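You operate a simulated robot arm through the tools that you are given. There is no shell and no other tool.

You are at the controls of a simulated robot arm. One attempt, no reset.

## Task
Put things in order on the desk top. At the end: the black leather book is in the green metal tray (marked "OUTGOING"); the clear glass jar (marked "BUTTONS") stands where the microphone stood; the pink eraser stands where the clear glass jar stood; the microphone stands where the black leather book stood; whatever was shut is shut again. Leave all else as you found it, and nothing knocked over.
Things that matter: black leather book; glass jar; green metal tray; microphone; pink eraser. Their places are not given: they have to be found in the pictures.

The check looks at the end state, three seconds after you hand in, the way a careful person would. Anything else that was tipped, shoved, dropped, spilled or broken makes it a failure.

## Robot
A 7-joint arm with a two-finger parallel gripper, fixed in place. Base frame: the origin is at the foot of the arm, x ahead of it, y to its left, z up; the work surface is at about z = 0. Readings come in cm, degrees, newtons and seconds.
With the tool pointing down near the work surface it reaches from about 22 to 58 cm from the base axis. Its first joint turns from -66.0 to 66.0 degrees. Payload 2.5 kg.
The tool frame sits at the grasp point between the pads (the TCP): z along the fingers, y along the line on which they close. The tips reach 2.3 cm beyond it. Largest opening 9.4 cm; finger width 3.8, thickness 1; the body of the gripper, 5.4 by 9.6 cm, starts 3.9 cm behind the TCP.
Orientation is that of the tool frame in the base frame, as a unit quaternion [x, y, z, w]. With the fingers straight down and closing along the base's y, the tool's x points along the base's -x, its y along +y and its z along -z.

## Interface
- The arm moves only by the tool servo_tool. Its argument "steps" is a list of rows, each a list of 7 numbers: the shift along the tool's x, y, z in units of 200 mm (1.0 is 200 mm), then the turn, a rotation vector about the tool's x, y, z in units of 60 degrees (1.0 is 60 degrees), then the finger opening in cm, from 0 to 9.4. In form: [[tx, ty, tz, wx, wy, wz, claw], ...]. A call has 1 to 20 rows; each row is the pose to reach, as a shift and turn from the pose commanded when the call began, along the tool's axes at that moment. A call with a number of a shift or a turn outside -1 to 1 is refused whole. Each row takes 0.2 s and may step no farther than 5 cm and 8.6 degrees from the row before; otherwise, or with a gripper value out of range, the whole call is refused. A pose out of reach is approached as far as the arm can. The call stops where the force on the tool passes 40 N (or 10 N more than at its start, if that is more) or the arm is blocked; 0.2 s more then pass. The fingers move at their own pace (about 10.8 cm/s each) and stop on an object; they squeeze with about 22 N. The grip force told is the motor's: it shows also when the fingers shut on nothing. Time passes only in rows, and 0.2 s behind the last, so rows that repeat a pose let the fingers close. It gives the time, the measured TCP pose, the force on the tool (base axes), the opening and the grip force at its end, in the units of the frame above (readings bear some noise), with the torque about the TCP (base axes, N m) and any sound that the robot's microphone picked up, and new pictures: "show" is both (left out), scene, wrist or none.
- Cameras (640 x 400 px; columns grow to the right, rows downward): "scene" is fixed at [11.19, -41.21, 52.79]; the picture's right is [0.85, -0.52, 0.00], its down [-0.38, -0.62, -0.69] and it looks along [0.36, 0.59, -0.72] (base axes); focal length 214 px, centre (320, 200). "wrist" rides on the gripper at [8.6, 1.6, -7.4] in the tool frame; the picture's right is [-0.18, 0.98, 0.00], its down [-0.58, -0.11, -0.81] and it looks along [-0.79, -0.15, 0.59] (tool axes); focal length 243 px, centre (320, 200).
- pixel_to_xyz(camera, pixels): there is no depth. For up to 12 entries [column, row, z] of the newest picture of that camera ("zoom" is the newest enlarged one), the place [x, y] in the base frame at which the ray of that pixel passes the height z, good to about 0.2 cm. The clock stands still meanwhile.
- enlarge(camera, box): a new picture of the part [left, top, right, bottom] of that camera's present view, enlarged. The clock stands still meanwhile.
- job_done(): hands the job in; it is judged then, once.

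Unless the task says otherwise, let go and move clear before handing in.

The tools are called after "Call:" as name(argument=value, ...) on one line, values as JSON. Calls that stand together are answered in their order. servo_tool: Moves the arm, as the interface text tells. Its arguments: {"type":"object","properties":{"steps":{"type":"array","items":{"type":"array","items":{"type":"number"}}},"show":{"type":"string","enum":["both","scene","wrist","none"]}},"required":["steps"]} The other tools are called the same way: pixel_to_xyz (camera, pixels) gives the place at which the rays of pixels pass given heights; enlarge (camera, box) takes an enlarged picture of a part of a camera's view; job_done () hands the job in.

At the start:

```text
t: 0.0
tool_pos: [26.48, 24.15, 35.76]
tcp_rot: [0.0, 1.0, 0.0, -0.001]
ft_force: [-0.1, -0.3, 0.0]
moment: [0.0, 0.01, 0.03]
finger_gap: 9.42
grasp_force: 0.0
```

scene: 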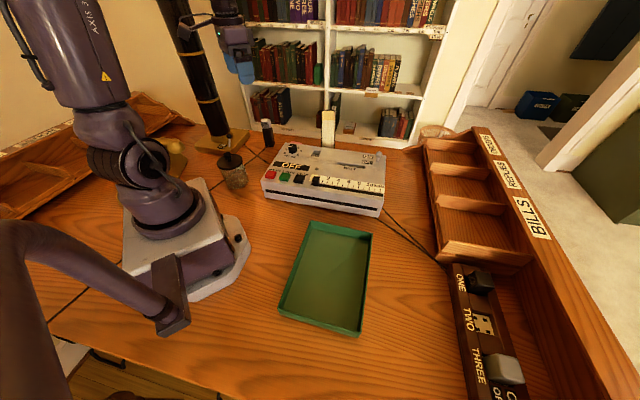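
wrist: 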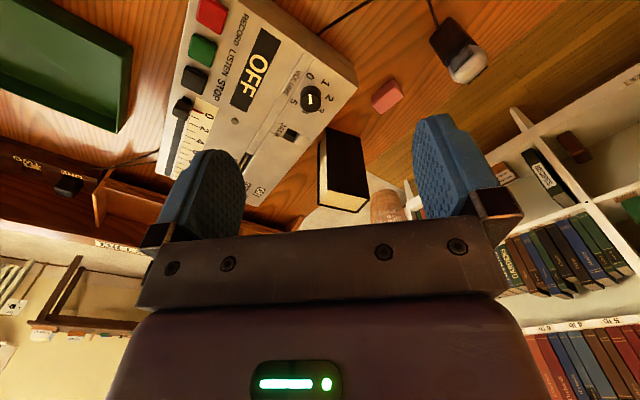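

The scene picture shows the green tray at about (327,278), a recorder at (325,180), and pigeonholes/drawers at right. The wrist picture shows a black book (342,170), a pink eraser (387,96) and a microphone (460,50). I'll enlarge several regions to find everything.

Call:
enlarge(camera="scene", box=[140, 80, 420, 255])

Call:
enlarge(camera="wrist", box=[280, 0, 560, 240])

Call:
enlarge(camera="scene", box=[400, 110, 640, 400])

```text
2.29 times, centred on (280, 168) of scene
```

zoom: 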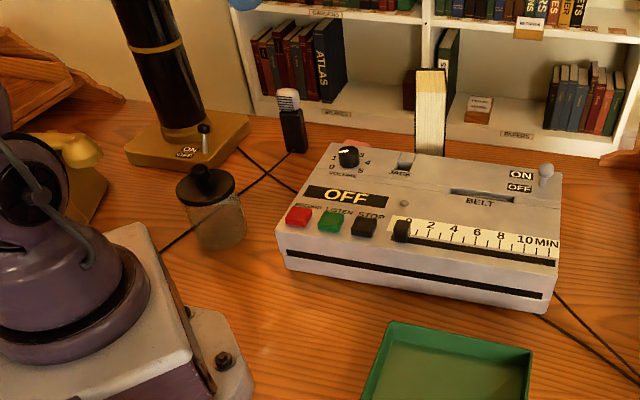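

```text
1.67 times, centred on (420, 120) of wrist
```

zoom: 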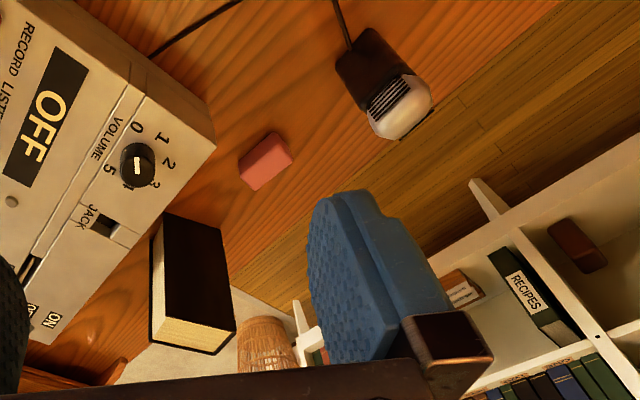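

```text
1.38 times, centred on (520, 255) of scene
```

zoom: 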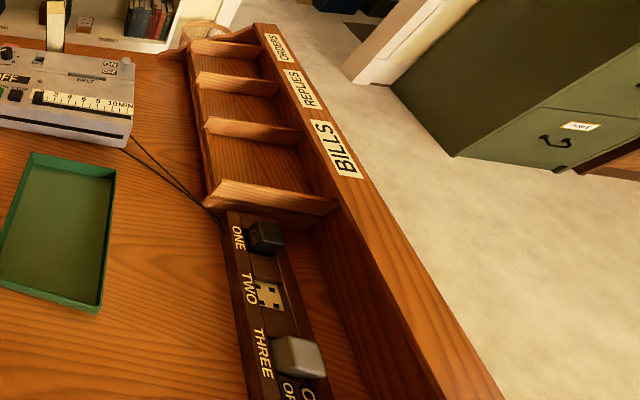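

I'll measure positions: jar near scene (237,187), microphone (268,146), book top (328,113), tray corners, recorder corners; and the eraser, book and mic from the wrist camera.

Call:
pixel_to_xyz(camera="scene", pixels=[[237, 187, 0], [232, 165, 9], [268, 146, 0], [266, 122, 8], [328, 113, 15], [328, 113, 12], [312, 222, 3], [372, 234, 3], [360, 337, 3], [278, 310, 3], [263, 180, 5], [384, 193, 5]])

Call:
pixel_to_xyz(camera="wrist", pixels=[[387, 96, 0], [387, 96, 1.5], [342, 135, 12], [342, 135, 14], [450, 35, 8], [468, 65, 8], [322, 205, 0], [360, 210, 0], [345, 210, 12], [440, 40, 0], [330, 180, 14], [365, 175, 14]])

Call:
enlarge(camera="scene", box=[250, 200, 400, 360])

Call:
enlarge(camera="scene", box=[180, 110, 300, 200])

Call:
enlarge(camera="scene", box=[0, 80, 200, 400])

```text
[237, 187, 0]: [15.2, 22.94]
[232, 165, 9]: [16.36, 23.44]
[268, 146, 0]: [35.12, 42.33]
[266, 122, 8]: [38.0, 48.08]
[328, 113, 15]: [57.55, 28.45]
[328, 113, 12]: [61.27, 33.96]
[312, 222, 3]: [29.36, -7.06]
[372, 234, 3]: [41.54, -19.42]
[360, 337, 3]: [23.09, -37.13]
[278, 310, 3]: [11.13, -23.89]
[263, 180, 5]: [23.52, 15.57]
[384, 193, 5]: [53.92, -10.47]
```

```text
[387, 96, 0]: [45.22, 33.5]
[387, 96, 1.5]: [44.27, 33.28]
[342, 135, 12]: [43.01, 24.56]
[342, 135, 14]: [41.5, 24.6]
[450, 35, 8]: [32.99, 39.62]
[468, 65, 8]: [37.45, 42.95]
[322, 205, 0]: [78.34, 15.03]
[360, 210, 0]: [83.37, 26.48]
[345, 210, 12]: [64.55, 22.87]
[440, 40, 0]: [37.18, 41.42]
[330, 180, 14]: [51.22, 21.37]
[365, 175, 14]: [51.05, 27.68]
```

```text
2.50 times, centred on (325, 280) of scene
```

zoom: 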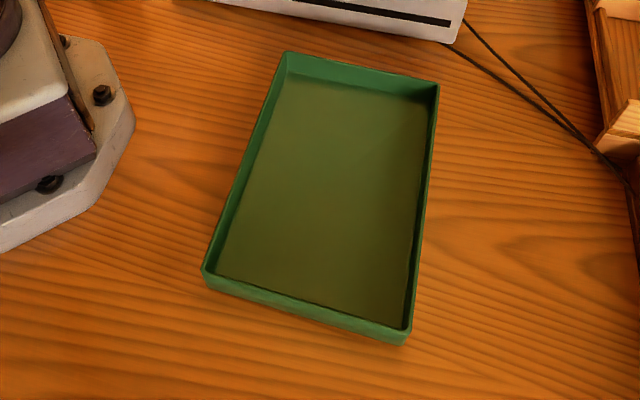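

```text
4.44 times, centred on (240, 155) of scene
```

zoom: 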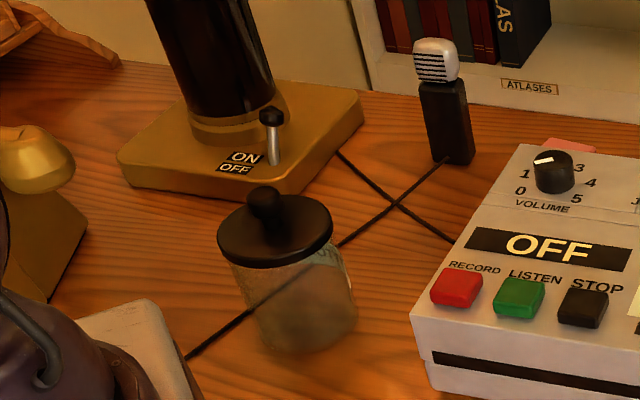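

```text
1.25 times, centred on (100, 240) of scene
```

zoom: 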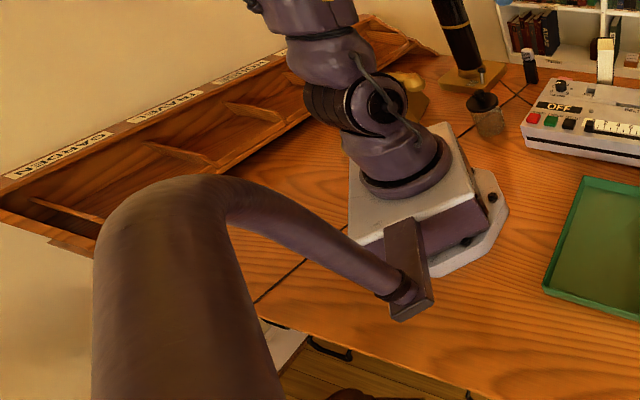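

The far side holds the book, eraser and microphone; the jar is near (15,23). I'll take tighter close-ups before moving.

Call:
enlarge(camera="wrist", box=[290, 110, 410, 225])

Call:
enlarge(camera="scene", box=[290, 90, 370, 170])

Call:
enlarge(camera="wrist", box=[0, 0, 160, 240])

```text
3.48 times, centred on (350, 168) of wrist
```

zoom: 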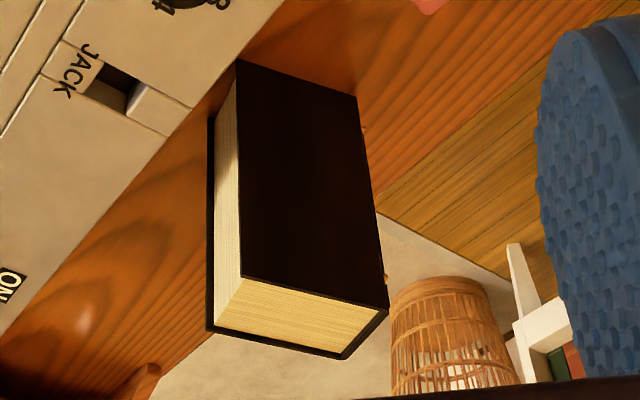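

```text
5.00 times, centred on (330, 130) of scene
```

zoom: 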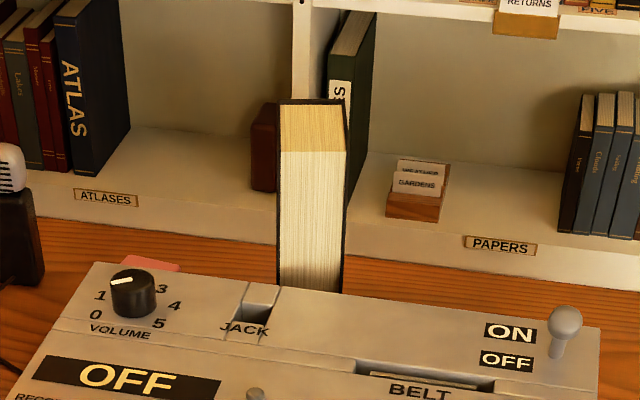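

```text
1.67 times, centred on (80, 120) of wrist
```

zoom: 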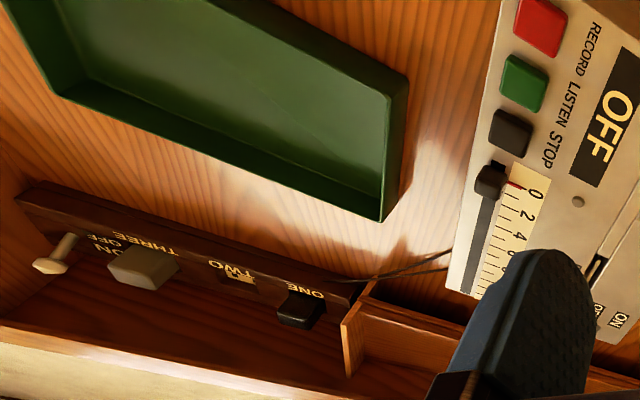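

The book stands upright behind the recorder, its fore-edge toward the scene camera. I'll measure its base corners (wrist ~(326,128),(361,138)) and top corners at candidate heights.

Call:
pixel_to_xyz(camera="wrist", pixels=[[326.1, 127.8, 0], [360.6, 138.4, 0], [327.6, 190.4, 14], [369.5, 199.6, 14], [356.3, 213.4, 14], [319, 205.4, 14], [327.6, 190.4, 18], [369.5, 199.6, 18], [356.3, 213.4, 18], [319, 205.4, 18], [327.6, 190.4, 16], [369.5, 199.6, 16]])

Call:
pixel_to_xyz(camera="scene", pixels=[[321.8, 120, 14], [335, 120.4, 14], [334.4, 110, 14], [322.2, 110.6, 14], [321.8, 120, 16], [335, 120.4, 16], [334.4, 110, 16], [322.2, 110.6, 16], [321.8, 120, 12], [335, 120.4, 12], [334.4, 110, 12], [322.2, 110.6, 12]])

```text
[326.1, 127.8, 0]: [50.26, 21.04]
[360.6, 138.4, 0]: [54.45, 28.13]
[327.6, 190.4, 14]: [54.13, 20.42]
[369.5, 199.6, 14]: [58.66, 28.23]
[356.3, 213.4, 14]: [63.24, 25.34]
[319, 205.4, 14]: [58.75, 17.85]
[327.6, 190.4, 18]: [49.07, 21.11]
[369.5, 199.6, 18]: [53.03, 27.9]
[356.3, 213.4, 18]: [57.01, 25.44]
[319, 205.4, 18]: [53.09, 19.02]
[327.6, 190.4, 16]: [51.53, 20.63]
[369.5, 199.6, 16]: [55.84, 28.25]
```

```text
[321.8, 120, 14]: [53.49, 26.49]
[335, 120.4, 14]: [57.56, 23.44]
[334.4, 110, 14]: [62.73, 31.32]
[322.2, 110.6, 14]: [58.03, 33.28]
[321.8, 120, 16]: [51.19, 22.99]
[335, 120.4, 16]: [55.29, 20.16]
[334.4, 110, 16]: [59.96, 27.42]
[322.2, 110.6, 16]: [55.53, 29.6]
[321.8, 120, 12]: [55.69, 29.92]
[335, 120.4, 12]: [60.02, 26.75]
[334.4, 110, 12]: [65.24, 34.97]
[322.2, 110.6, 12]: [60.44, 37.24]
```

The book measures about 8.3 × 4.8 × 17 cm, standing at about (54.4, 23.3). Next I turn the gripper 60° in place, so the wrist camera looks squarely at the microphone and eraser.

Call:
servo_tool(steps=[[0.02, -0.02, 0, 0, 0, -0.14, 9.4], [0.04, -0.04, 0, 0, 0, -0.28, 9.4], [0.06, -0.06, 0, 0, 0, -0.42, 9.4], [0.08, -0.08, 0, 0, 0, -0.56, 9.4], [0.1, -0.1, 0, 0, 0, -0.7, 9.4], [0.12, -0.12, 0, 0, 0, -0.84, 9.4], [0.13, -0.13, 0, 0, 0, -0.95, 9.4], [0.13, -0.13, 0, 0, 0, -0.95, 9.4]], show="both")

```text
t: 1.8
tool_pos: [23.82, 21.73, 35.74]
tcp_rot: [-0.478, 0.878, 0.0, 0.0]
ft_force: [-0.2, -0.1, 0.2]
moment: [0.0, -0.02, -0.06]
finger_gap: 9.39
grasp_force: 0.1
```

scene: 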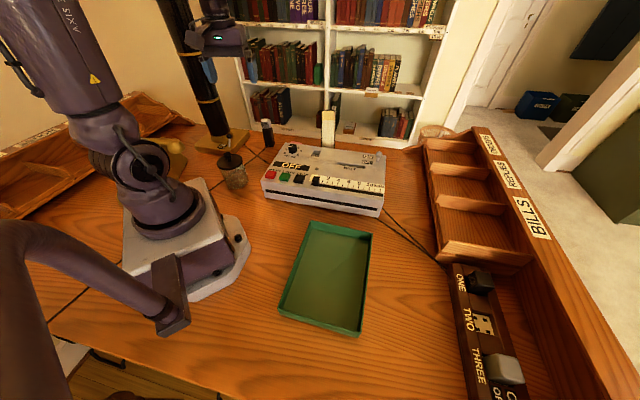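
wrist: 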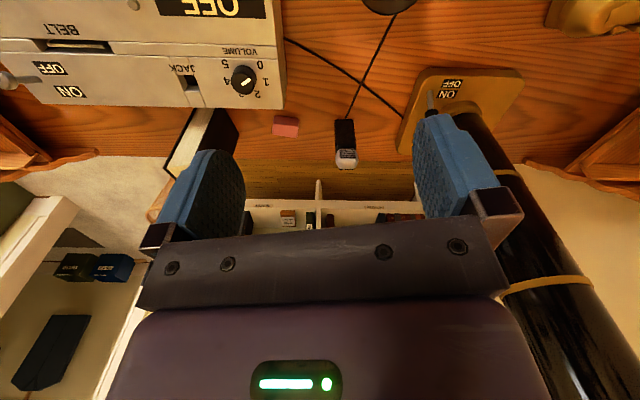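

Now the eraser (285,126) and microphone (345,143) are clear between the fingers, with the lamp base at right. I'll zoom in.

Call:
enlarge(camera="wrist", box=[250, 90, 400, 190])

Call:
pixel_to_xyz(camera="zoom", pixels=[[320, 200, 0]])

Call:
enlarge(camera="wrist", box=[130, 60, 300, 180])

Call:
enlarge(camera="wrist", box=[0, 0, 300, 120])

```text
4.00 times, centred on (325, 140) of wrist
```

zoom: 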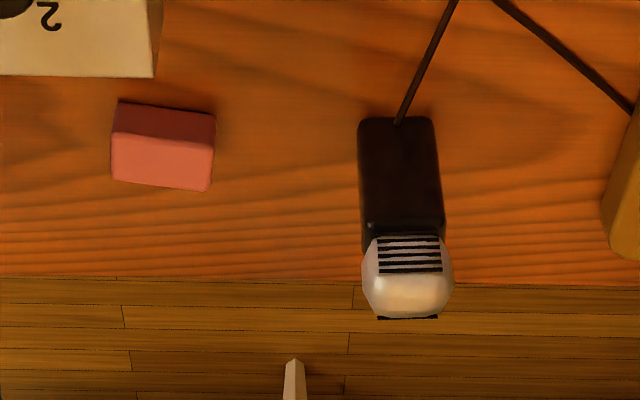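

```text
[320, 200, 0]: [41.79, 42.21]
```

```text
3.33 times, centred on (215, 120) of wrist
```

zoom: 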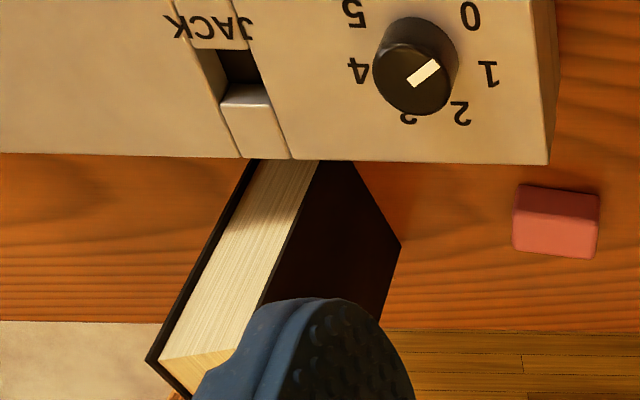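

```text
2.13 times, centred on (150, 60) of wrist
```

zoom: 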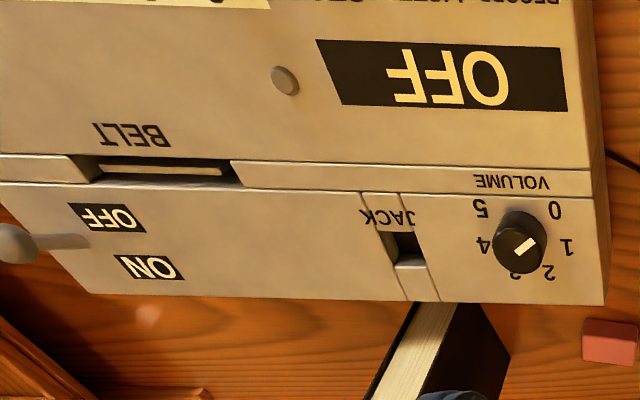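

I'll measure the mic base edge, its head, and the eraser corners from this view.

Call:
pixel_to_xyz(camera="wrist", pixels=[[335.5, 120, 0], [353, 119.5, 0], [347, 158.75, 8], [347, 158.75, 10], [336.5, 149, 6], [355.5, 149, 6], [274.5, 115.25, 0], [298.5, 118.75, 0], [273.25, 123.75, 1.5], [298.75, 125.5, 1.5], [297.5, 137.75, 1.5], [273, 135, 1.5]])

Call:
pixel_to_xyz(camera="wrist", pixels=[[273.25, 123.75, 2.5], [298.75, 125.5, 2.5], [297.5, 137.75, 2.5], [273, 135, 2.5], [281, 109, 6], [281, 109, 5], [0, 104, 6], [336.5, 149, 8], [355.5, 149, 8], [343, 168, 10], [410, 150, 0], [525, 70, 2]])

Call:
enlarge(camera="scene", box=[250, 110, 290, 160])

Call:
enlarge(camera="scene", box=[210, 135, 270, 200])

```text
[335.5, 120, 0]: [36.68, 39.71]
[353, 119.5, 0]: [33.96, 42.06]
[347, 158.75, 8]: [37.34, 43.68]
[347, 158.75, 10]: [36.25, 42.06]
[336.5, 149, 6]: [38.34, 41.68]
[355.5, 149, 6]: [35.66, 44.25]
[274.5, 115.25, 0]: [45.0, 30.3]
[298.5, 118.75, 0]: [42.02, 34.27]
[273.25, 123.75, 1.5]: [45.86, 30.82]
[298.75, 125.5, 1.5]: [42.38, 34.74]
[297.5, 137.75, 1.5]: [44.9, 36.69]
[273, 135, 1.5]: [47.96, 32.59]
```

```text
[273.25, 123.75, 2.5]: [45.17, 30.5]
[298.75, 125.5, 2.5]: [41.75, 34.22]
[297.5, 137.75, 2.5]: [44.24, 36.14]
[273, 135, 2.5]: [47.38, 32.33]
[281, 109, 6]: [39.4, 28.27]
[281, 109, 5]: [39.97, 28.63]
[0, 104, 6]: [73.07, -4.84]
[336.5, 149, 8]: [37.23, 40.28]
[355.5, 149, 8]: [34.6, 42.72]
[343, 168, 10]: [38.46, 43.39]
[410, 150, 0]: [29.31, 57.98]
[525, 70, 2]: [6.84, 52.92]
```

```text
8.00 times, centred on (270, 135) of scene
```

zoom: 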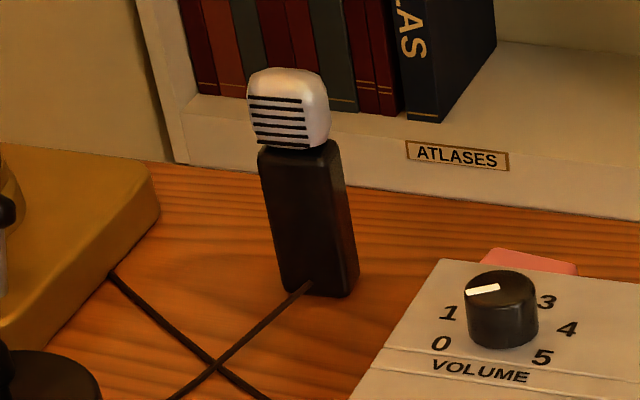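

```text
6.15 times, centred on (240, 168) of scene
```

zoom: 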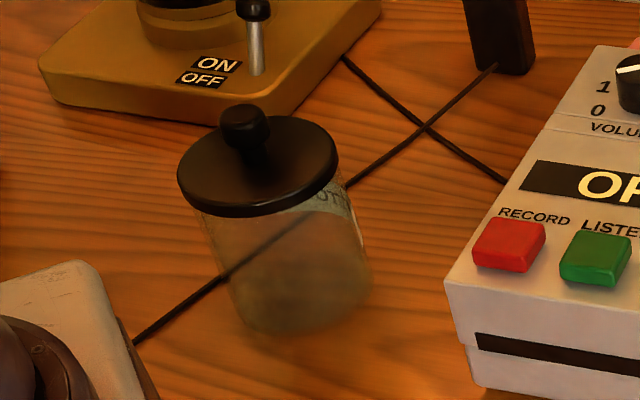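

The eraser is about 5 × 3.1 × 2.6 cm at (44.6,33.2); the microphone base's near edge runs (36.7,39.7)–(34.0,42.1). I'll cross-check the mic and jar in the scene view.

Call:
pixel_to_xyz(camera="scene", pixels=[[265.4, 146.25, 0], [273.1, 147.1, 0], [274.75, 143.75, 0], [262.3, 128.1, 9], [271.3, 128.7, 9], [272.9, 127.2, 9], [262.3, 128.1, 8], [271.3, 128.7, 8], [272.9, 127.2, 8], [265, 118.5, 12], [265, 118.5, 13], [266, 119, 11]])

Call:
pixel_to_xyz(camera="scene", pixels=[[229, 194, 0], [238, 189, 0], [248, 184, 0], [246, 190, 0], [228.5, 154, 9], [228.5, 154, 10], [228.5, 154, 11], [217, 164, 8], [242.5, 164, 8], [230.5, 170.5, 8], [229.5, 154.5, 8], [230, 163, 9]])

```text
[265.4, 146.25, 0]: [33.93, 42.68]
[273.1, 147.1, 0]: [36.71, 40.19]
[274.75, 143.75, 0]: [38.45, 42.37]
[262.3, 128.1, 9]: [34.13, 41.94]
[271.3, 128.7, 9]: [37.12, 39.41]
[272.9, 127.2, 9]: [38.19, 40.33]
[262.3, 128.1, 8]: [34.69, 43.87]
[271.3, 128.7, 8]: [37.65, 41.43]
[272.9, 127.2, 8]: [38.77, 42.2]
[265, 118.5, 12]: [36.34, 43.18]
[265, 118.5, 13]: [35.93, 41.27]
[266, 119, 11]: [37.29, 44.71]
```

```text
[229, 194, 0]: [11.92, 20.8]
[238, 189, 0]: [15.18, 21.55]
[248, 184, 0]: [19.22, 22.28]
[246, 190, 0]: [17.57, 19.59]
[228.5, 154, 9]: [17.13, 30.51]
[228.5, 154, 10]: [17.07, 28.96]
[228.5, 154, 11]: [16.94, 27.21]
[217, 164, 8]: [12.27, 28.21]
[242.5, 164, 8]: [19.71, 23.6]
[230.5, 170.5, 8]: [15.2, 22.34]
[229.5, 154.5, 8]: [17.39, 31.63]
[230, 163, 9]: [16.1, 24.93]
```

The mic base centre comes to (36.2, 42.4), facing about 48° yaw, with its body about 8.8 high and head to ~12. Next I swing the wrist camera round to look closely at the jar from the south-east.

Call:
servo_tool(steps=[[0.05, 0, 0.04, 0, 0, -0.125, 9.4], [0.1, 0, 0.08, 0, 0, -0.25, 9.4], [0.15, 0, 0.13, 0, 0, -0.375, 9.4], [0.2, -0.01, 0.18, 0, 0, -0.5, 9.4], [0.25, -0.01, 0.22, 0, 0, -0.625, 9.4], [0.3, -0.02, 0.26, 0, 0, -0.75, 9.4], [0.35, -0.02, 0.31, 0, 0, -0.875, 9.4], [0.385, -0.023, 0.35, 0, 0, -1.0, 9.4], [0.385, -0.023, 0.35, 0, 0, -1.0, 9.4]])

```text
t: 3.8
tool_pos: [20.0, 14.81, 28.5]
tcp_rot: [0.853, -0.522, 0.0, 0.0]
ft_force: [-0.6, -0.4, 0.2]
moment: [-0.03, -0.01, 0.0]
finger_gap: 9.39
grasp_force: 0.1
```

scene: 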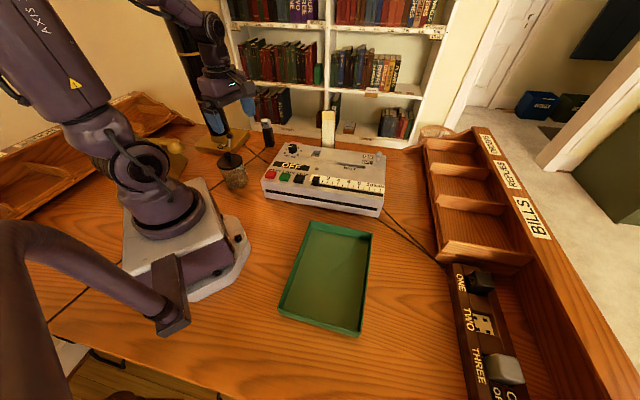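
wrist: 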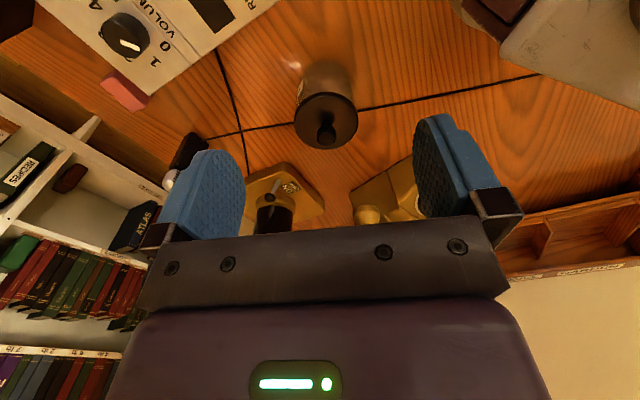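

The jar is at wrist (325,110) with its lid and knob, between the fingers. I'll zoom in on it.

Call:
enlarge(camera="wrist", box=[270, 40, 390, 160])

Call:
enlarge(camera="wrist", box=[80, 60, 340, 240])

```text
3.33 times, centred on (330, 100) of wrist
```

zoom: 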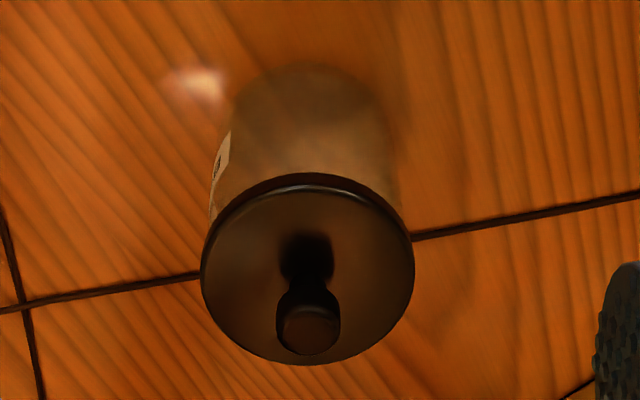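

```text
2.22 times, centred on (210, 150) of wrist
```

zoom: 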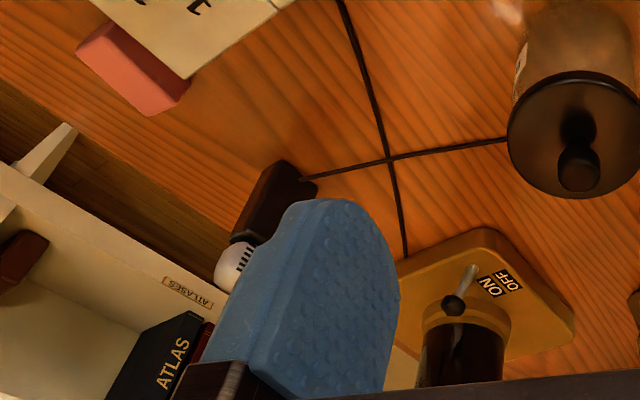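

I'll measure the lid rim, knob, and base of the jar.

Call:
pixel_to_xyz(camera="wrist", pixels=[[294.3, 122.5, 8], [358.2, 121, 8], [326, 94, 8], [326, 149.2, 8], [294.3, 122.5, 9], [358.2, 121, 9], [326, 94, 9], [326, 149.2, 9], [326.4, 139, 10], [326.4, 139, 11], [326.4, 139, 12], [327, 58.6, 0]])

Call:
pixel_to_xyz(camera="wrist", pixels=[[303.6, 74.5, 0], [351, 74.5, 0], [294.3, 122.5, 10], [358.2, 121, 10], [326, 94, 10], [326, 149.2, 10], [303, 74, 1], [351, 74, 1]])

Call:
pixel_to_xyz(camera="scene", pixels=[[229.9, 162.3, 8], [229.9, 162.3, 9], [229.9, 162.3, 10], [227.8, 152.5, 11], [227.8, 152.5, 12], [216.9, 165, 9], [242.9, 163, 9], [226.2, 186, 0], [248.5, 182, 0], [236.7, 190, 0]])

```text
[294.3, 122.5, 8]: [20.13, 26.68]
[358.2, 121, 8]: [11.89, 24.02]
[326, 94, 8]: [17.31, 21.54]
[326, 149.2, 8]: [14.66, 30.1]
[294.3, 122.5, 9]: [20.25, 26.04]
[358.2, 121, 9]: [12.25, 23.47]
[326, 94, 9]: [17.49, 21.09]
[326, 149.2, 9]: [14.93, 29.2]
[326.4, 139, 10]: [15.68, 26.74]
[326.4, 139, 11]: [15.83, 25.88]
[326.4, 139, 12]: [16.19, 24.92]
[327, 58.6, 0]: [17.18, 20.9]
```

```text
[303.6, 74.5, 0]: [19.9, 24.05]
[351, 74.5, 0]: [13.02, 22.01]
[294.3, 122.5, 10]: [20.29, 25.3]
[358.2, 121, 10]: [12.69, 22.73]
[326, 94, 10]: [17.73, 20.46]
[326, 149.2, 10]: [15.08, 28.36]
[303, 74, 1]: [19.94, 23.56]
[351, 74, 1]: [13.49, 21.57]
```

```text
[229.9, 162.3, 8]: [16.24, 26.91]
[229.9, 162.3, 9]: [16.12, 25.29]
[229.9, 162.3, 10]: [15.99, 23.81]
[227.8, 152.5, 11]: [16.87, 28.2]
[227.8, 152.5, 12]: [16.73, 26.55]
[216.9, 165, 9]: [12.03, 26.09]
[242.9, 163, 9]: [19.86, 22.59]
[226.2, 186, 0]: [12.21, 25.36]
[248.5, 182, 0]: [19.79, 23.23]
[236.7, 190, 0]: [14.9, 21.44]
```

The jar centre comes to about (16.2, 24.5), with a body of about 7.2 cm, a lid of about 8.2 cm at z≈9.4, and the knob top at z≈12.3. First is the book: I'll travel towards it while turning the gripper to 60° yaw, so the pads face its covers.

Call:
servo_tool(steps=[[0.024, -0.1, 0, 0, 0, 0.119, 9.4], [0.049, -0.2, 0, 0, 0, 0.238, 9.4], [0.073, -0.3, 0, 0, 0, 0.357, 9.4], [0.098, -0.4, 0, 0, 0, 0.475, 9.4], [0.122, -0.5, 0, 0, 0, 0.594, 9.4], [0.146, -0.6, 0, 0, 0, 0.713, 9.4], [0.171, -0.7, 0, 0, 0, 0.832, 9.4], [0.195, -0.799, 0, 0, 0, 0.951, 9.4], [0.195, -0.799, 0, 0, 0, 0.951, 9.4]])

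```text
t: 5.8
tool_pos: [35.99, 18.81, 28.67]
tcp_rot: [-0.499, 0.867, -0.001, 0.0]
ft_force: [0.4, 0.5, -0.8]
moment: [-0.04, 0.01, 0.03]
finger_gap: 9.39
grasp_force: 0.1
```

scene: 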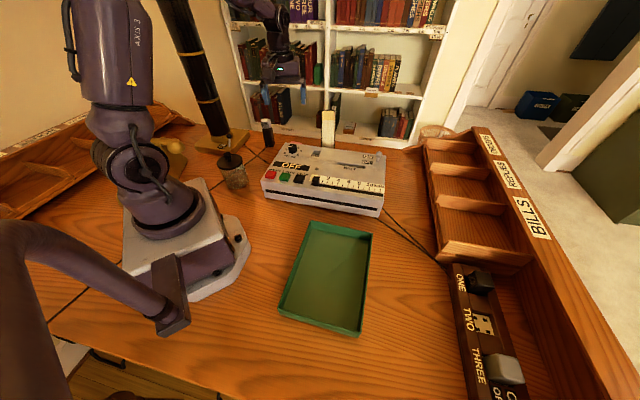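
wrist: 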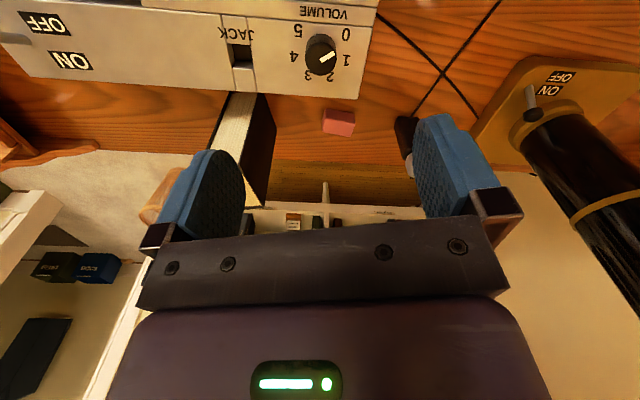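

The book (240,130), eraser (338,122) and mic (405,130) are visible again. I'll zoom in and refine the book's corners.

Call:
enlarge(camera="wrist", box=[180, 70, 300, 220])

Call:
enlarge(camera="wrist", box=[290, 80, 440, 200])

```text
2.67 times, centred on (240, 145) of wrist
```

zoom: 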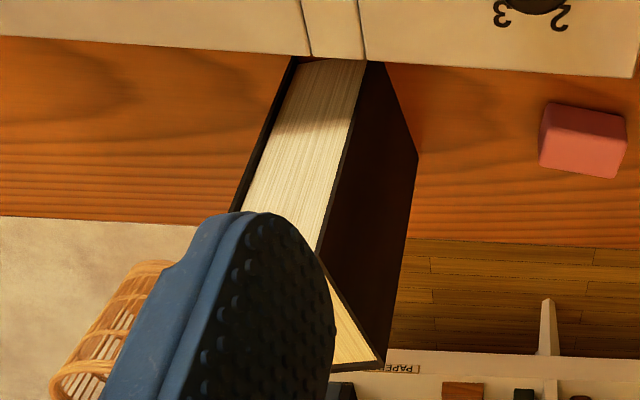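

```text
3.33 times, centred on (365, 140) of wrist
```

zoom: 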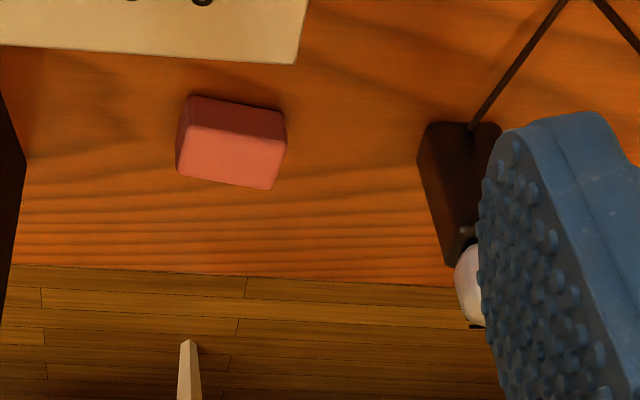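

I'll cross-check the corners: bottom right wrist (276.3,128.9) at z=0, top right (263.2,205.7), top near (238.1,163.7) at z≈17.

Call:
pixel_to_xyz(camera="wrist", pixels=[[276.3, 128.9, 0], [263.2, 205.7, 16], [263.2, 205.7, 17], [263.2, 205.7, 18], [238.1, 163.7, 16], [238.1, 163.7, 17], [238.1, 163.7, 18], [260.2, 156, 14], [209.3, 145, 10], [213, 137, 10], [256.5, 93.3, 6.5], [250, 94, 0]])

Call:
pixel_to_xyz(camera="wrist", pixels=[[358, 97, 5], [358, 97, 6], [358, 97, 7], [227, 86.5, 6], [358, 99, 0], [325.6, 108.8, 0], [352.4, 113.3, 0], [347.5, 136.5, 2.6], [318.5, 132.5, 2.6], [396, 119, 0], [420, 116, 0], [404.5, 160, 9]])

```text
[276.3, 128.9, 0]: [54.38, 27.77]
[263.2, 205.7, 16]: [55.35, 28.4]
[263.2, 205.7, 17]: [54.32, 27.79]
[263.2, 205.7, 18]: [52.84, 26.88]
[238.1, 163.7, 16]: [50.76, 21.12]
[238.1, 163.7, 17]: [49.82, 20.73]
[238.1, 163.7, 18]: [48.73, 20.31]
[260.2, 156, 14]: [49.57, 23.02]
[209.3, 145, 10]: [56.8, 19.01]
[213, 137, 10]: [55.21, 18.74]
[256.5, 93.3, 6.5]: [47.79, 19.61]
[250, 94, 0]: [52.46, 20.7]
```

```text
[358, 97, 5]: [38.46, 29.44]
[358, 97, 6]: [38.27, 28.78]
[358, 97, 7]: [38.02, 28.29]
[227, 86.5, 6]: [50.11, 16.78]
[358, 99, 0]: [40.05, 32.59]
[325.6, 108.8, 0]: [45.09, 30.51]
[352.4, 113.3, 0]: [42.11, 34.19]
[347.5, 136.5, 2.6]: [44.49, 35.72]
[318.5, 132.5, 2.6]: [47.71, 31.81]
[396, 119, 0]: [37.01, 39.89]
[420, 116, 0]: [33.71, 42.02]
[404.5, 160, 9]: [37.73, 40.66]
```

The corners agree: book centre (54.2, 23.2), yaw 59°, height 17. I'll go above it at z≈25 and see whether the arm reaches.

Call:
servo_tool(steps=[[-0.1, -0.113, 0.03, 0, 0, 0.003, 9.4], [-0.2, -0.226, 0.06, 0, 0, 0.006, 9.4], [-0.3, -0.338, 0.09, 0, 0, 0.009, 9.4], [-0.4, -0.451, 0.12, 0, 0, 0.012, 9.4], [-0.5, -0.564, 0.15, 0, 0, 0.015, 9.4], [-0.602, -0.677, 0.18, 0, 0, 0.015, 9.4], [-0.602, -0.677, 0.18, 0, 0, 0.015, 9.4], [-0.602, -0.677, 0.18, 0, 0, 0.015, 9.4]])

```text
t: 7.6
tool_pos: [53.71, 22.14, 25.07]
tcp_rot: [-0.494, 0.87, 0.0, 0.0]
ft_force: [0.3, 0.2, 0.2]
moment: [0.04, 0.02, 0.02]
finger_gap: 9.41
grasp_force: 0.0
```

scene: 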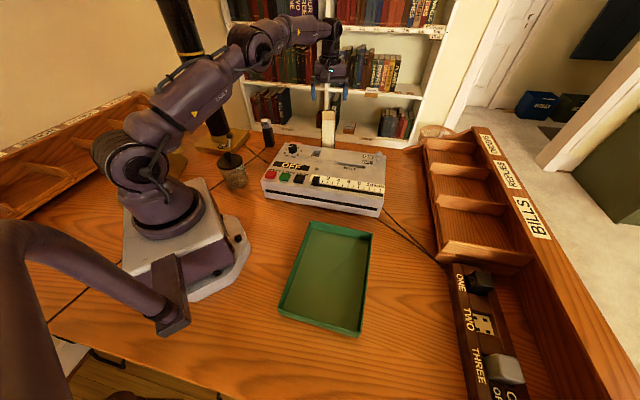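
wrist: 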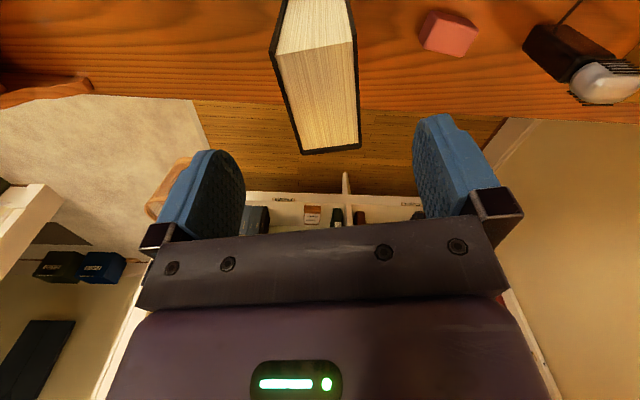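

The arm reached (53.7, 22.1, 25). The book's top is at wrist (276–360, 40–154); I'll check the corners at z=17 for the exact alignment.

Call:
enlarge(camera="wrist", box=[250, 0, 400, 165])

Call:
pixel_to_xyz(camera="wrist", pixels=[[272, 53, 17], [356, 41, 17], [360, 148, 17], [302, 154, 17]])

```text
2.42 times, centred on (325, 82) of wrist
```

zoom: 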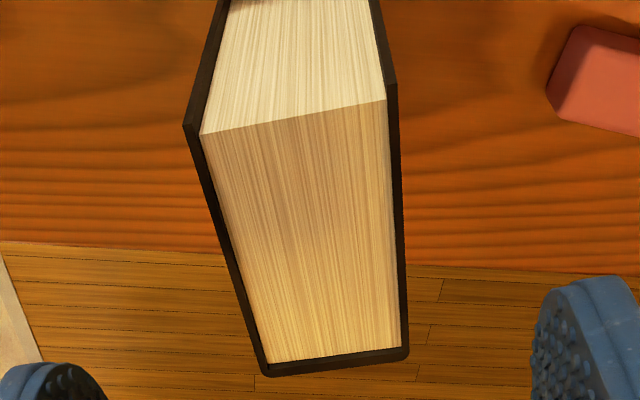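

```text
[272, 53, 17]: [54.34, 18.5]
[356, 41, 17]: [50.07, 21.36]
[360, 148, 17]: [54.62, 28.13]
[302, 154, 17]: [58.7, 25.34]
```

The top centre comes to (54.4, 23.3), which lines up in the closing direction. I'll descend to z=14.2, with the palm clear of the 17 cm top, then close.

Call:
servo_tool(steps=[[0, 0, 0.1, 0, 0, 0.01, 9.4], [0, 0, 0.2, 0, 0, 0.015, 9.4], [0, 0, 0.3, 0, 0, 0.015, 9.4], [0, 0, 0.4, 0, 0, 0.015, 9.4], [0, 0, 0.48, 0, 0, 0.015, 9.4], [0, 0, 0.543, 0, 0, 0.015, 9.4], [0, 0, 0.543, 0, 0, 0.015, 9.4]])

```text
t: 9.2
tool_pos: [53.78, 22.25, 14.2]
tcp_rot: [-0.486, 0.874, 0.0, 0.0]
ft_force: [0.1, 0.8, -0.2]
moment: [-0.03, 0.02, -0.02]
finger_gap: 9.39
grasp_force: 0.1
```

scene: 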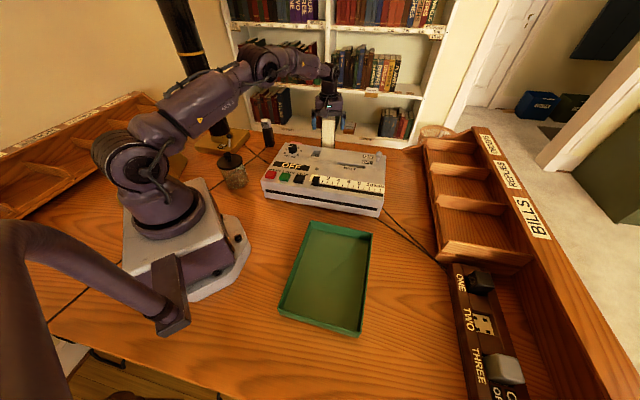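
wrist: 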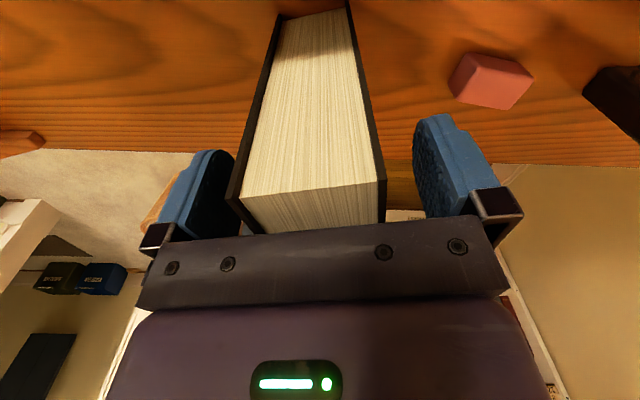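

The book sits centred between the pads. I'll close on it and hold.

Call:
servo_tool(steps=[[0, 0, 0, 0, 0, 0, 7], [0, 0, 0, 0, 0, 0, 5.5], [0, 0, 0, 0, 0, 0, 4], [0, 0, 0, 0, 0, 0, 3], [0, 0, 0, 0, 0, 0, 3], [0, 0, 0, 0, 0, 0, 3]], show="wrist")

```text
t: 10.6
tool_pos: [53.8, 22.26, 14.24]
tcp_rot: [-0.486, 0.874, -0.001, 0.0]
ft_force: [0.2, 0.1, 0.2]
moment: [-0.01, -0.04, 0.09]
finger_gap: 5.21
grasp_force: 22.0
```

wrist: 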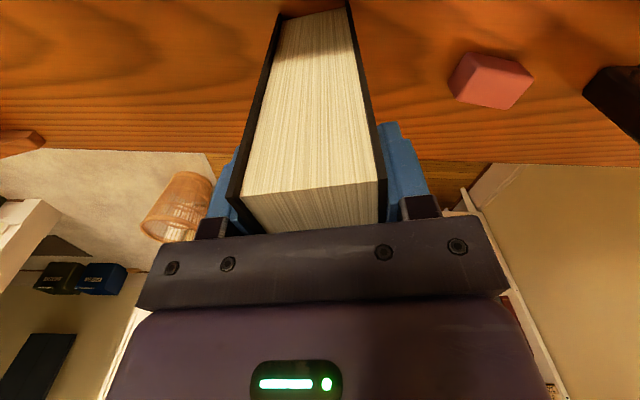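

Gripped at 5.21 cm with 22 N. I'll lift straight up to z≈28.

Call:
servo_tool(steps=[[0, 0, -0.05, 0, 0, 0, 3], [0, 0, -0.12, 0, 0, 0, 3], [0, 0, -0.22, 0, 0, 0, 3], [0, 0, -0.34, 0, 0, 0, 3], [0, 0, -0.46, 0, 0, 0, 3], [0, 0, -0.58, 0, 0, 0, 3], [0, 0, -0.68, 0, 0, 0, 3], [0, 0, -0.68, 0, 0, 0, 3]])

```text
t: 12.4
tool_pos: [53.97, 22.24, 27.87]
tcp_rot: [-0.486, 0.874, 0.0, 0.0]
ft_force: [0.0, -0.7, -4.8]
moment: [-0.03, 0.05, -0.01]
finger_gap: 5.19
grasp_force: 22.1
```

scene: 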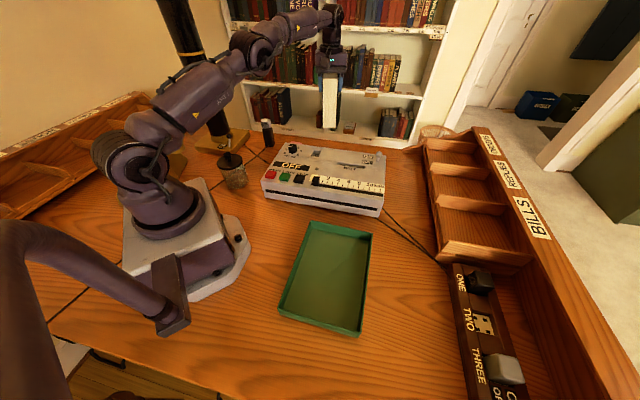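
wrist: 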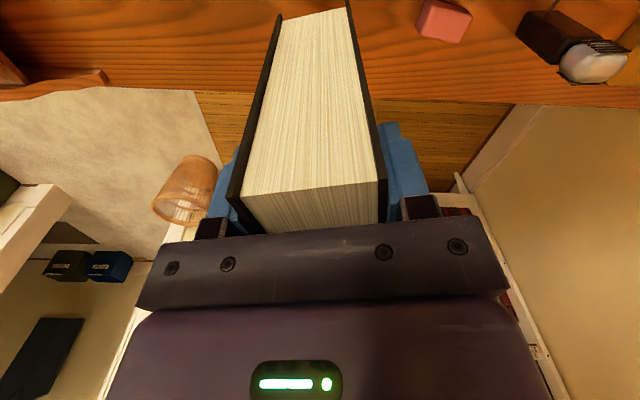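

The book is up (4.8 N). I'll measure the tray floor corners for the drop place.

Call:
pixel_to_xyz(camera="scene", pixels=[[311.8, 230, 0.5], [368.2, 241.2, 0.5], [359.8, 330, 0.5], [284.2, 310.8, 0.5], [311.8, 220.8, 3], [372.2, 234, 3], [359, 333, 3], [279, 307.2, 3]])

```text
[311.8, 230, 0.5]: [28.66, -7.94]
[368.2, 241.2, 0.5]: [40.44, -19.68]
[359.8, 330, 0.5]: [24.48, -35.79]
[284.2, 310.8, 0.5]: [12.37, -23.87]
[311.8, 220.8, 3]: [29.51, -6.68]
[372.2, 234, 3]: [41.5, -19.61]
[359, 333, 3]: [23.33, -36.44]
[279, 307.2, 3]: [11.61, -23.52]
```

The tray floor centre is (26.5, -21.8) with its axes at ±45°. I'll carry the book towards it in two legs, turning as I go.

Call:
servo_tool(steps=[[0.08, -0.008, -0.01, 0, 0, 0.08, 3], [0.19, -0.018, -0.02, 0, 0, 0.18, 3], [0.3, -0.03, -0.02, 0, 0, 0.29, 3], [0.42, -0.04, -0.02, 0, 0, 0.41, 3], [0.54, -0.053, -0.02, 0, 0, 0.53, 3], [0.66, -0.065, -0.02, 0, 0, 0.65, 3], [0.78, -0.077, -0.02, 0, 0, 0.76, 3], [0.86, -0.085, -0.02, 0, 0, 0.83, 3], [0.9, -0.089, -0.02, 0, 0, 0.867, 3], [0.9, -0.089, -0.02, 0, 0, 0.867, 3]])

```text
t: 14.6
tool_pos: [46.03, 6.09, 28.31]
tcp_rot: [-0.053, 0.999, 0.0, 0.0]
ft_force: [0.4, 0.3, 0.3]
moment: [0.03, 0.0, 0.01]
finger_gap: 3.05
grasp_force: 0.0
```

scene: 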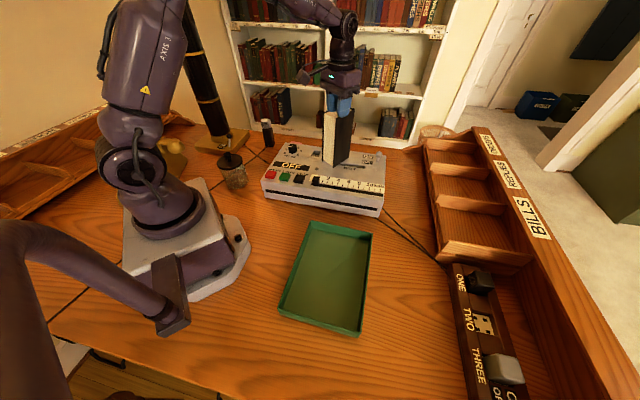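
wrist: 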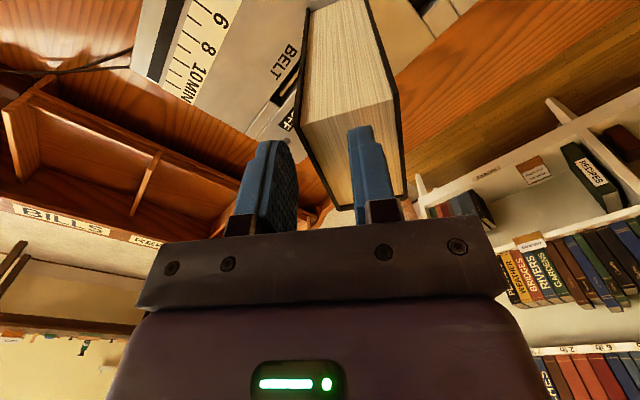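

The grip was lost: gap 3.05 and force 0. The book appears at scene (337,138), apparently upright on the recorder. I'll look closely before moving.

Call:
enlarge(camera="scene", box=[280, 60, 400, 220])

Call:
enlarge(camera="wrist", box=[130, 0, 450, 240])

```text
2.50 times, centred on (340, 140) of scene
```

zoom: 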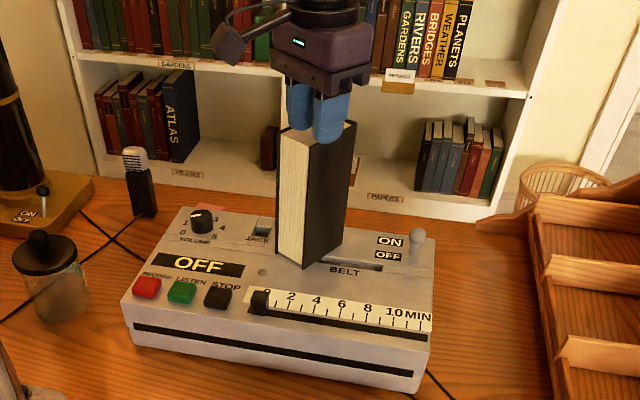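

```text
1.67 times, centred on (290, 120) of wrist
```

zoom: 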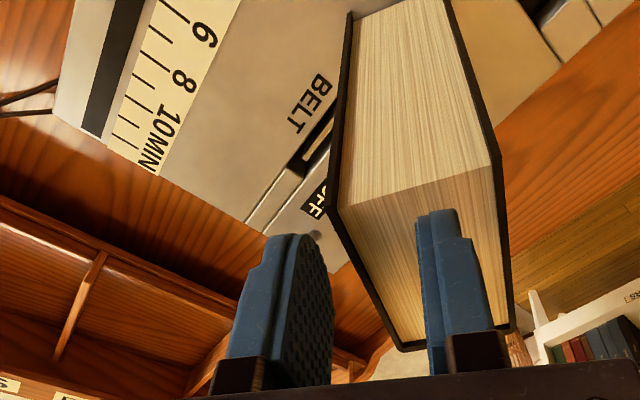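

The book seems to stand upright on the recorder, just beyond the fingertips. I'll compute its height and place from its top corners.

Call:
pixel_to_xyz(camera="wrist", pixels=[[300.2, 123, 24], [391.8, 99, 24], [403.8, 197.8, 24], [337.9, 209.8, 24], [300.2, 123, 26], [391.8, 99, 26], [403.8, 197.8, 26], [337.9, 209.8, 26], [300.2, 123, 22], [391.8, 99, 22], [403.8, 197.8, 22], [337.9, 209.8, 22]])

Call:
pixel_to_xyz(camera="scene", pixels=[[322.8, 164.4, 9], [333.2, 167.2, 9], [322.8, 164.4, 7], [333.2, 167.2, 7], [324, 113, 24], [335.6, 117.2, 24], [324, 113, 26], [335.6, 117.2, 26], [324, 113, 22], [335.6, 117.2, 22], [263, 178, 9], [265, 197, 0]])

```text
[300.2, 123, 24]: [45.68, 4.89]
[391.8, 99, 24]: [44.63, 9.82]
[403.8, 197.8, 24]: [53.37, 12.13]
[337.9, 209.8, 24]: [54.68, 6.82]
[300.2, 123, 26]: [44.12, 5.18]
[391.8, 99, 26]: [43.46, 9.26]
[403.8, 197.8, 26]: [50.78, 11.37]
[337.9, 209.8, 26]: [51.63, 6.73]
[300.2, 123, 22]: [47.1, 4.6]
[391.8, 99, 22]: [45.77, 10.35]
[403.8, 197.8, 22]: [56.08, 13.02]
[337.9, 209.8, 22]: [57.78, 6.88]
```

```text
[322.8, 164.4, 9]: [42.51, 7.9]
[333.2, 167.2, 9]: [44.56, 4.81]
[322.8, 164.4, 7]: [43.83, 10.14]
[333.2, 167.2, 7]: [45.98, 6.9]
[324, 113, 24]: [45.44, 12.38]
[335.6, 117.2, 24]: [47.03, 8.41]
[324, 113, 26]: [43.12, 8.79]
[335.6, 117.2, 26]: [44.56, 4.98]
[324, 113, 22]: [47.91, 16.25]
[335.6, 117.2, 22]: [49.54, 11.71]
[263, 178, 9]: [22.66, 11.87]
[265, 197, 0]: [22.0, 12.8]
```

The book is standing upright on the recorder: bottom at z≈8.3, top at ≈25.3, centre ≈(48.2, 8.4), yaw ≈15°. I'll rise straight up first, then open and look again.

Call:
servo_tool(steps=[[0, 0, -0.05, 0, 0, 0, 3], [0, 0, -0.12, 0, 0, 0, 3], [0, 0, -0.2, 0, 0, 0, 3], [0, 0, -0.28, 0, 0, 0, 3], [0.03, 0, -0.3, 0, 0, 0, 6], [0.06, 0, -0.3, 0, 0, 0, 9.4], [0.06, 0, -0.3, 0, 0, 0, 9.4]])

```text
t: 16.2
tool_pos: [44.8, 5.84, 34.35]
tcp_rot: [-0.054, 0.999, 0.0, 0.0]
ft_force: [-0.3, -0.4, 0.1]
moment: [0.01, 0.0, 0.0]
finger_gap: 9.4
grasp_force: 0.1
```

scene: 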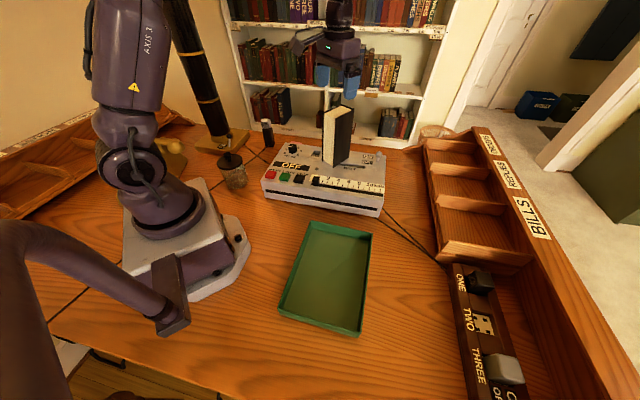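
wrist: 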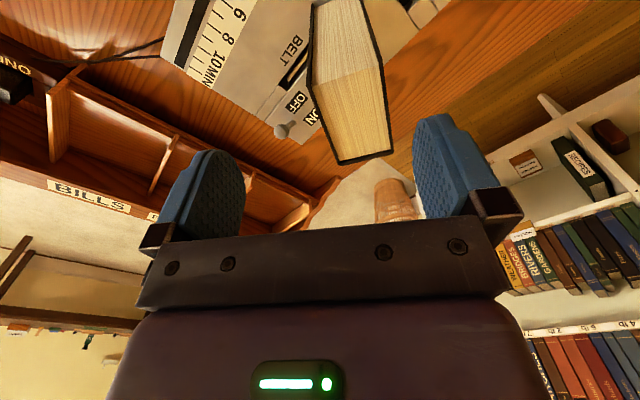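

The book stands stably on the recorder, its top at wrist (310–393, 65–165). I'll measure the top corners again and check the recorder's controls.

Call:
enlarge(camera="wrist", box=[270, 0, 430, 180])

Call:
enlarge(camera="scene", box=[255, 95, 395, 220])

```text
2.22 times, centred on (350, 90) of wrist
```

zoom: 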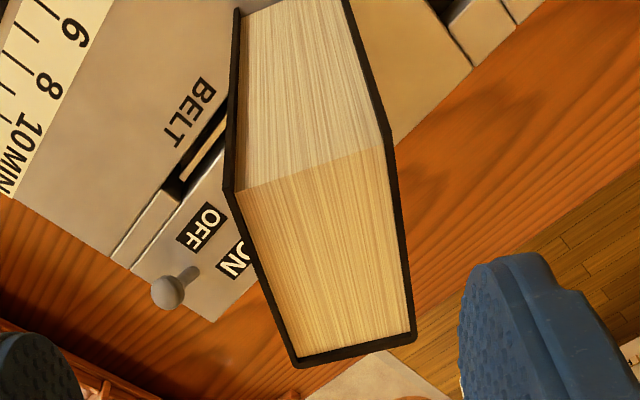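

```text
3.20 times, centred on (325, 158) of scene
```

zoom: 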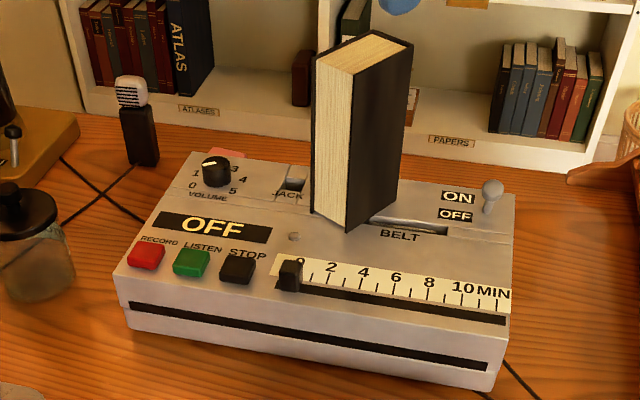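

Recorder controls look unchanged. I'll compute the top corners at z≈25.

Call:
pixel_to_xyz(camera="wrist", pixels=[[306.3, 86.4, 25], [382.4, 64.3, 25], [392.8, 153.1, 25], [339.6, 165.2, 25], [306.3, 86.4, 26], [382.4, 64.3, 26], [392.8, 153.1, 26], [339.6, 165.2, 26], [306.3, 86.4, 24], [382.4, 64.3, 24], [392.8, 153.1, 24], [339.6, 165.2, 24]])

Call:
pixel_to_xyz(camera="scene", pixels=[[323, 113.3, 25], [335, 118, 25], [354, 108, 25], [342, 104.6, 25], [322.5, 162, 8.3], [333.5, 167.2, 8.3], [349.5, 157.5, 8.3], [322.5, 162, 9], [333.5, 167.2, 9], [349.5, 157.5, 9]])

```text
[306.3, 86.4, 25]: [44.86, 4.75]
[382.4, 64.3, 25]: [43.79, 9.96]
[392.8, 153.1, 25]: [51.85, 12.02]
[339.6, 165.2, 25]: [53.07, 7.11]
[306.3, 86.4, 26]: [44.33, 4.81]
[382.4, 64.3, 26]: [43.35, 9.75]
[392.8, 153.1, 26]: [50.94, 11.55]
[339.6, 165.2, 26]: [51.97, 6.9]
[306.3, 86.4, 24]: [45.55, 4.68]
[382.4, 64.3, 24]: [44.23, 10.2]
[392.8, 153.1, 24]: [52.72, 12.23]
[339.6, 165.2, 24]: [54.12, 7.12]
```

```text
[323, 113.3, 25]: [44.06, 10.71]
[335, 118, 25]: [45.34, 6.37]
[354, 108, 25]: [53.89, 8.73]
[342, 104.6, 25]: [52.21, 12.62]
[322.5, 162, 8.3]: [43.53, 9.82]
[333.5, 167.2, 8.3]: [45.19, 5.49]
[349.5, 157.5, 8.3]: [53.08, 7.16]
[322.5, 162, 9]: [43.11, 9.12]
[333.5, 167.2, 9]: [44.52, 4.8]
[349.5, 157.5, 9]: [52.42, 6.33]
```

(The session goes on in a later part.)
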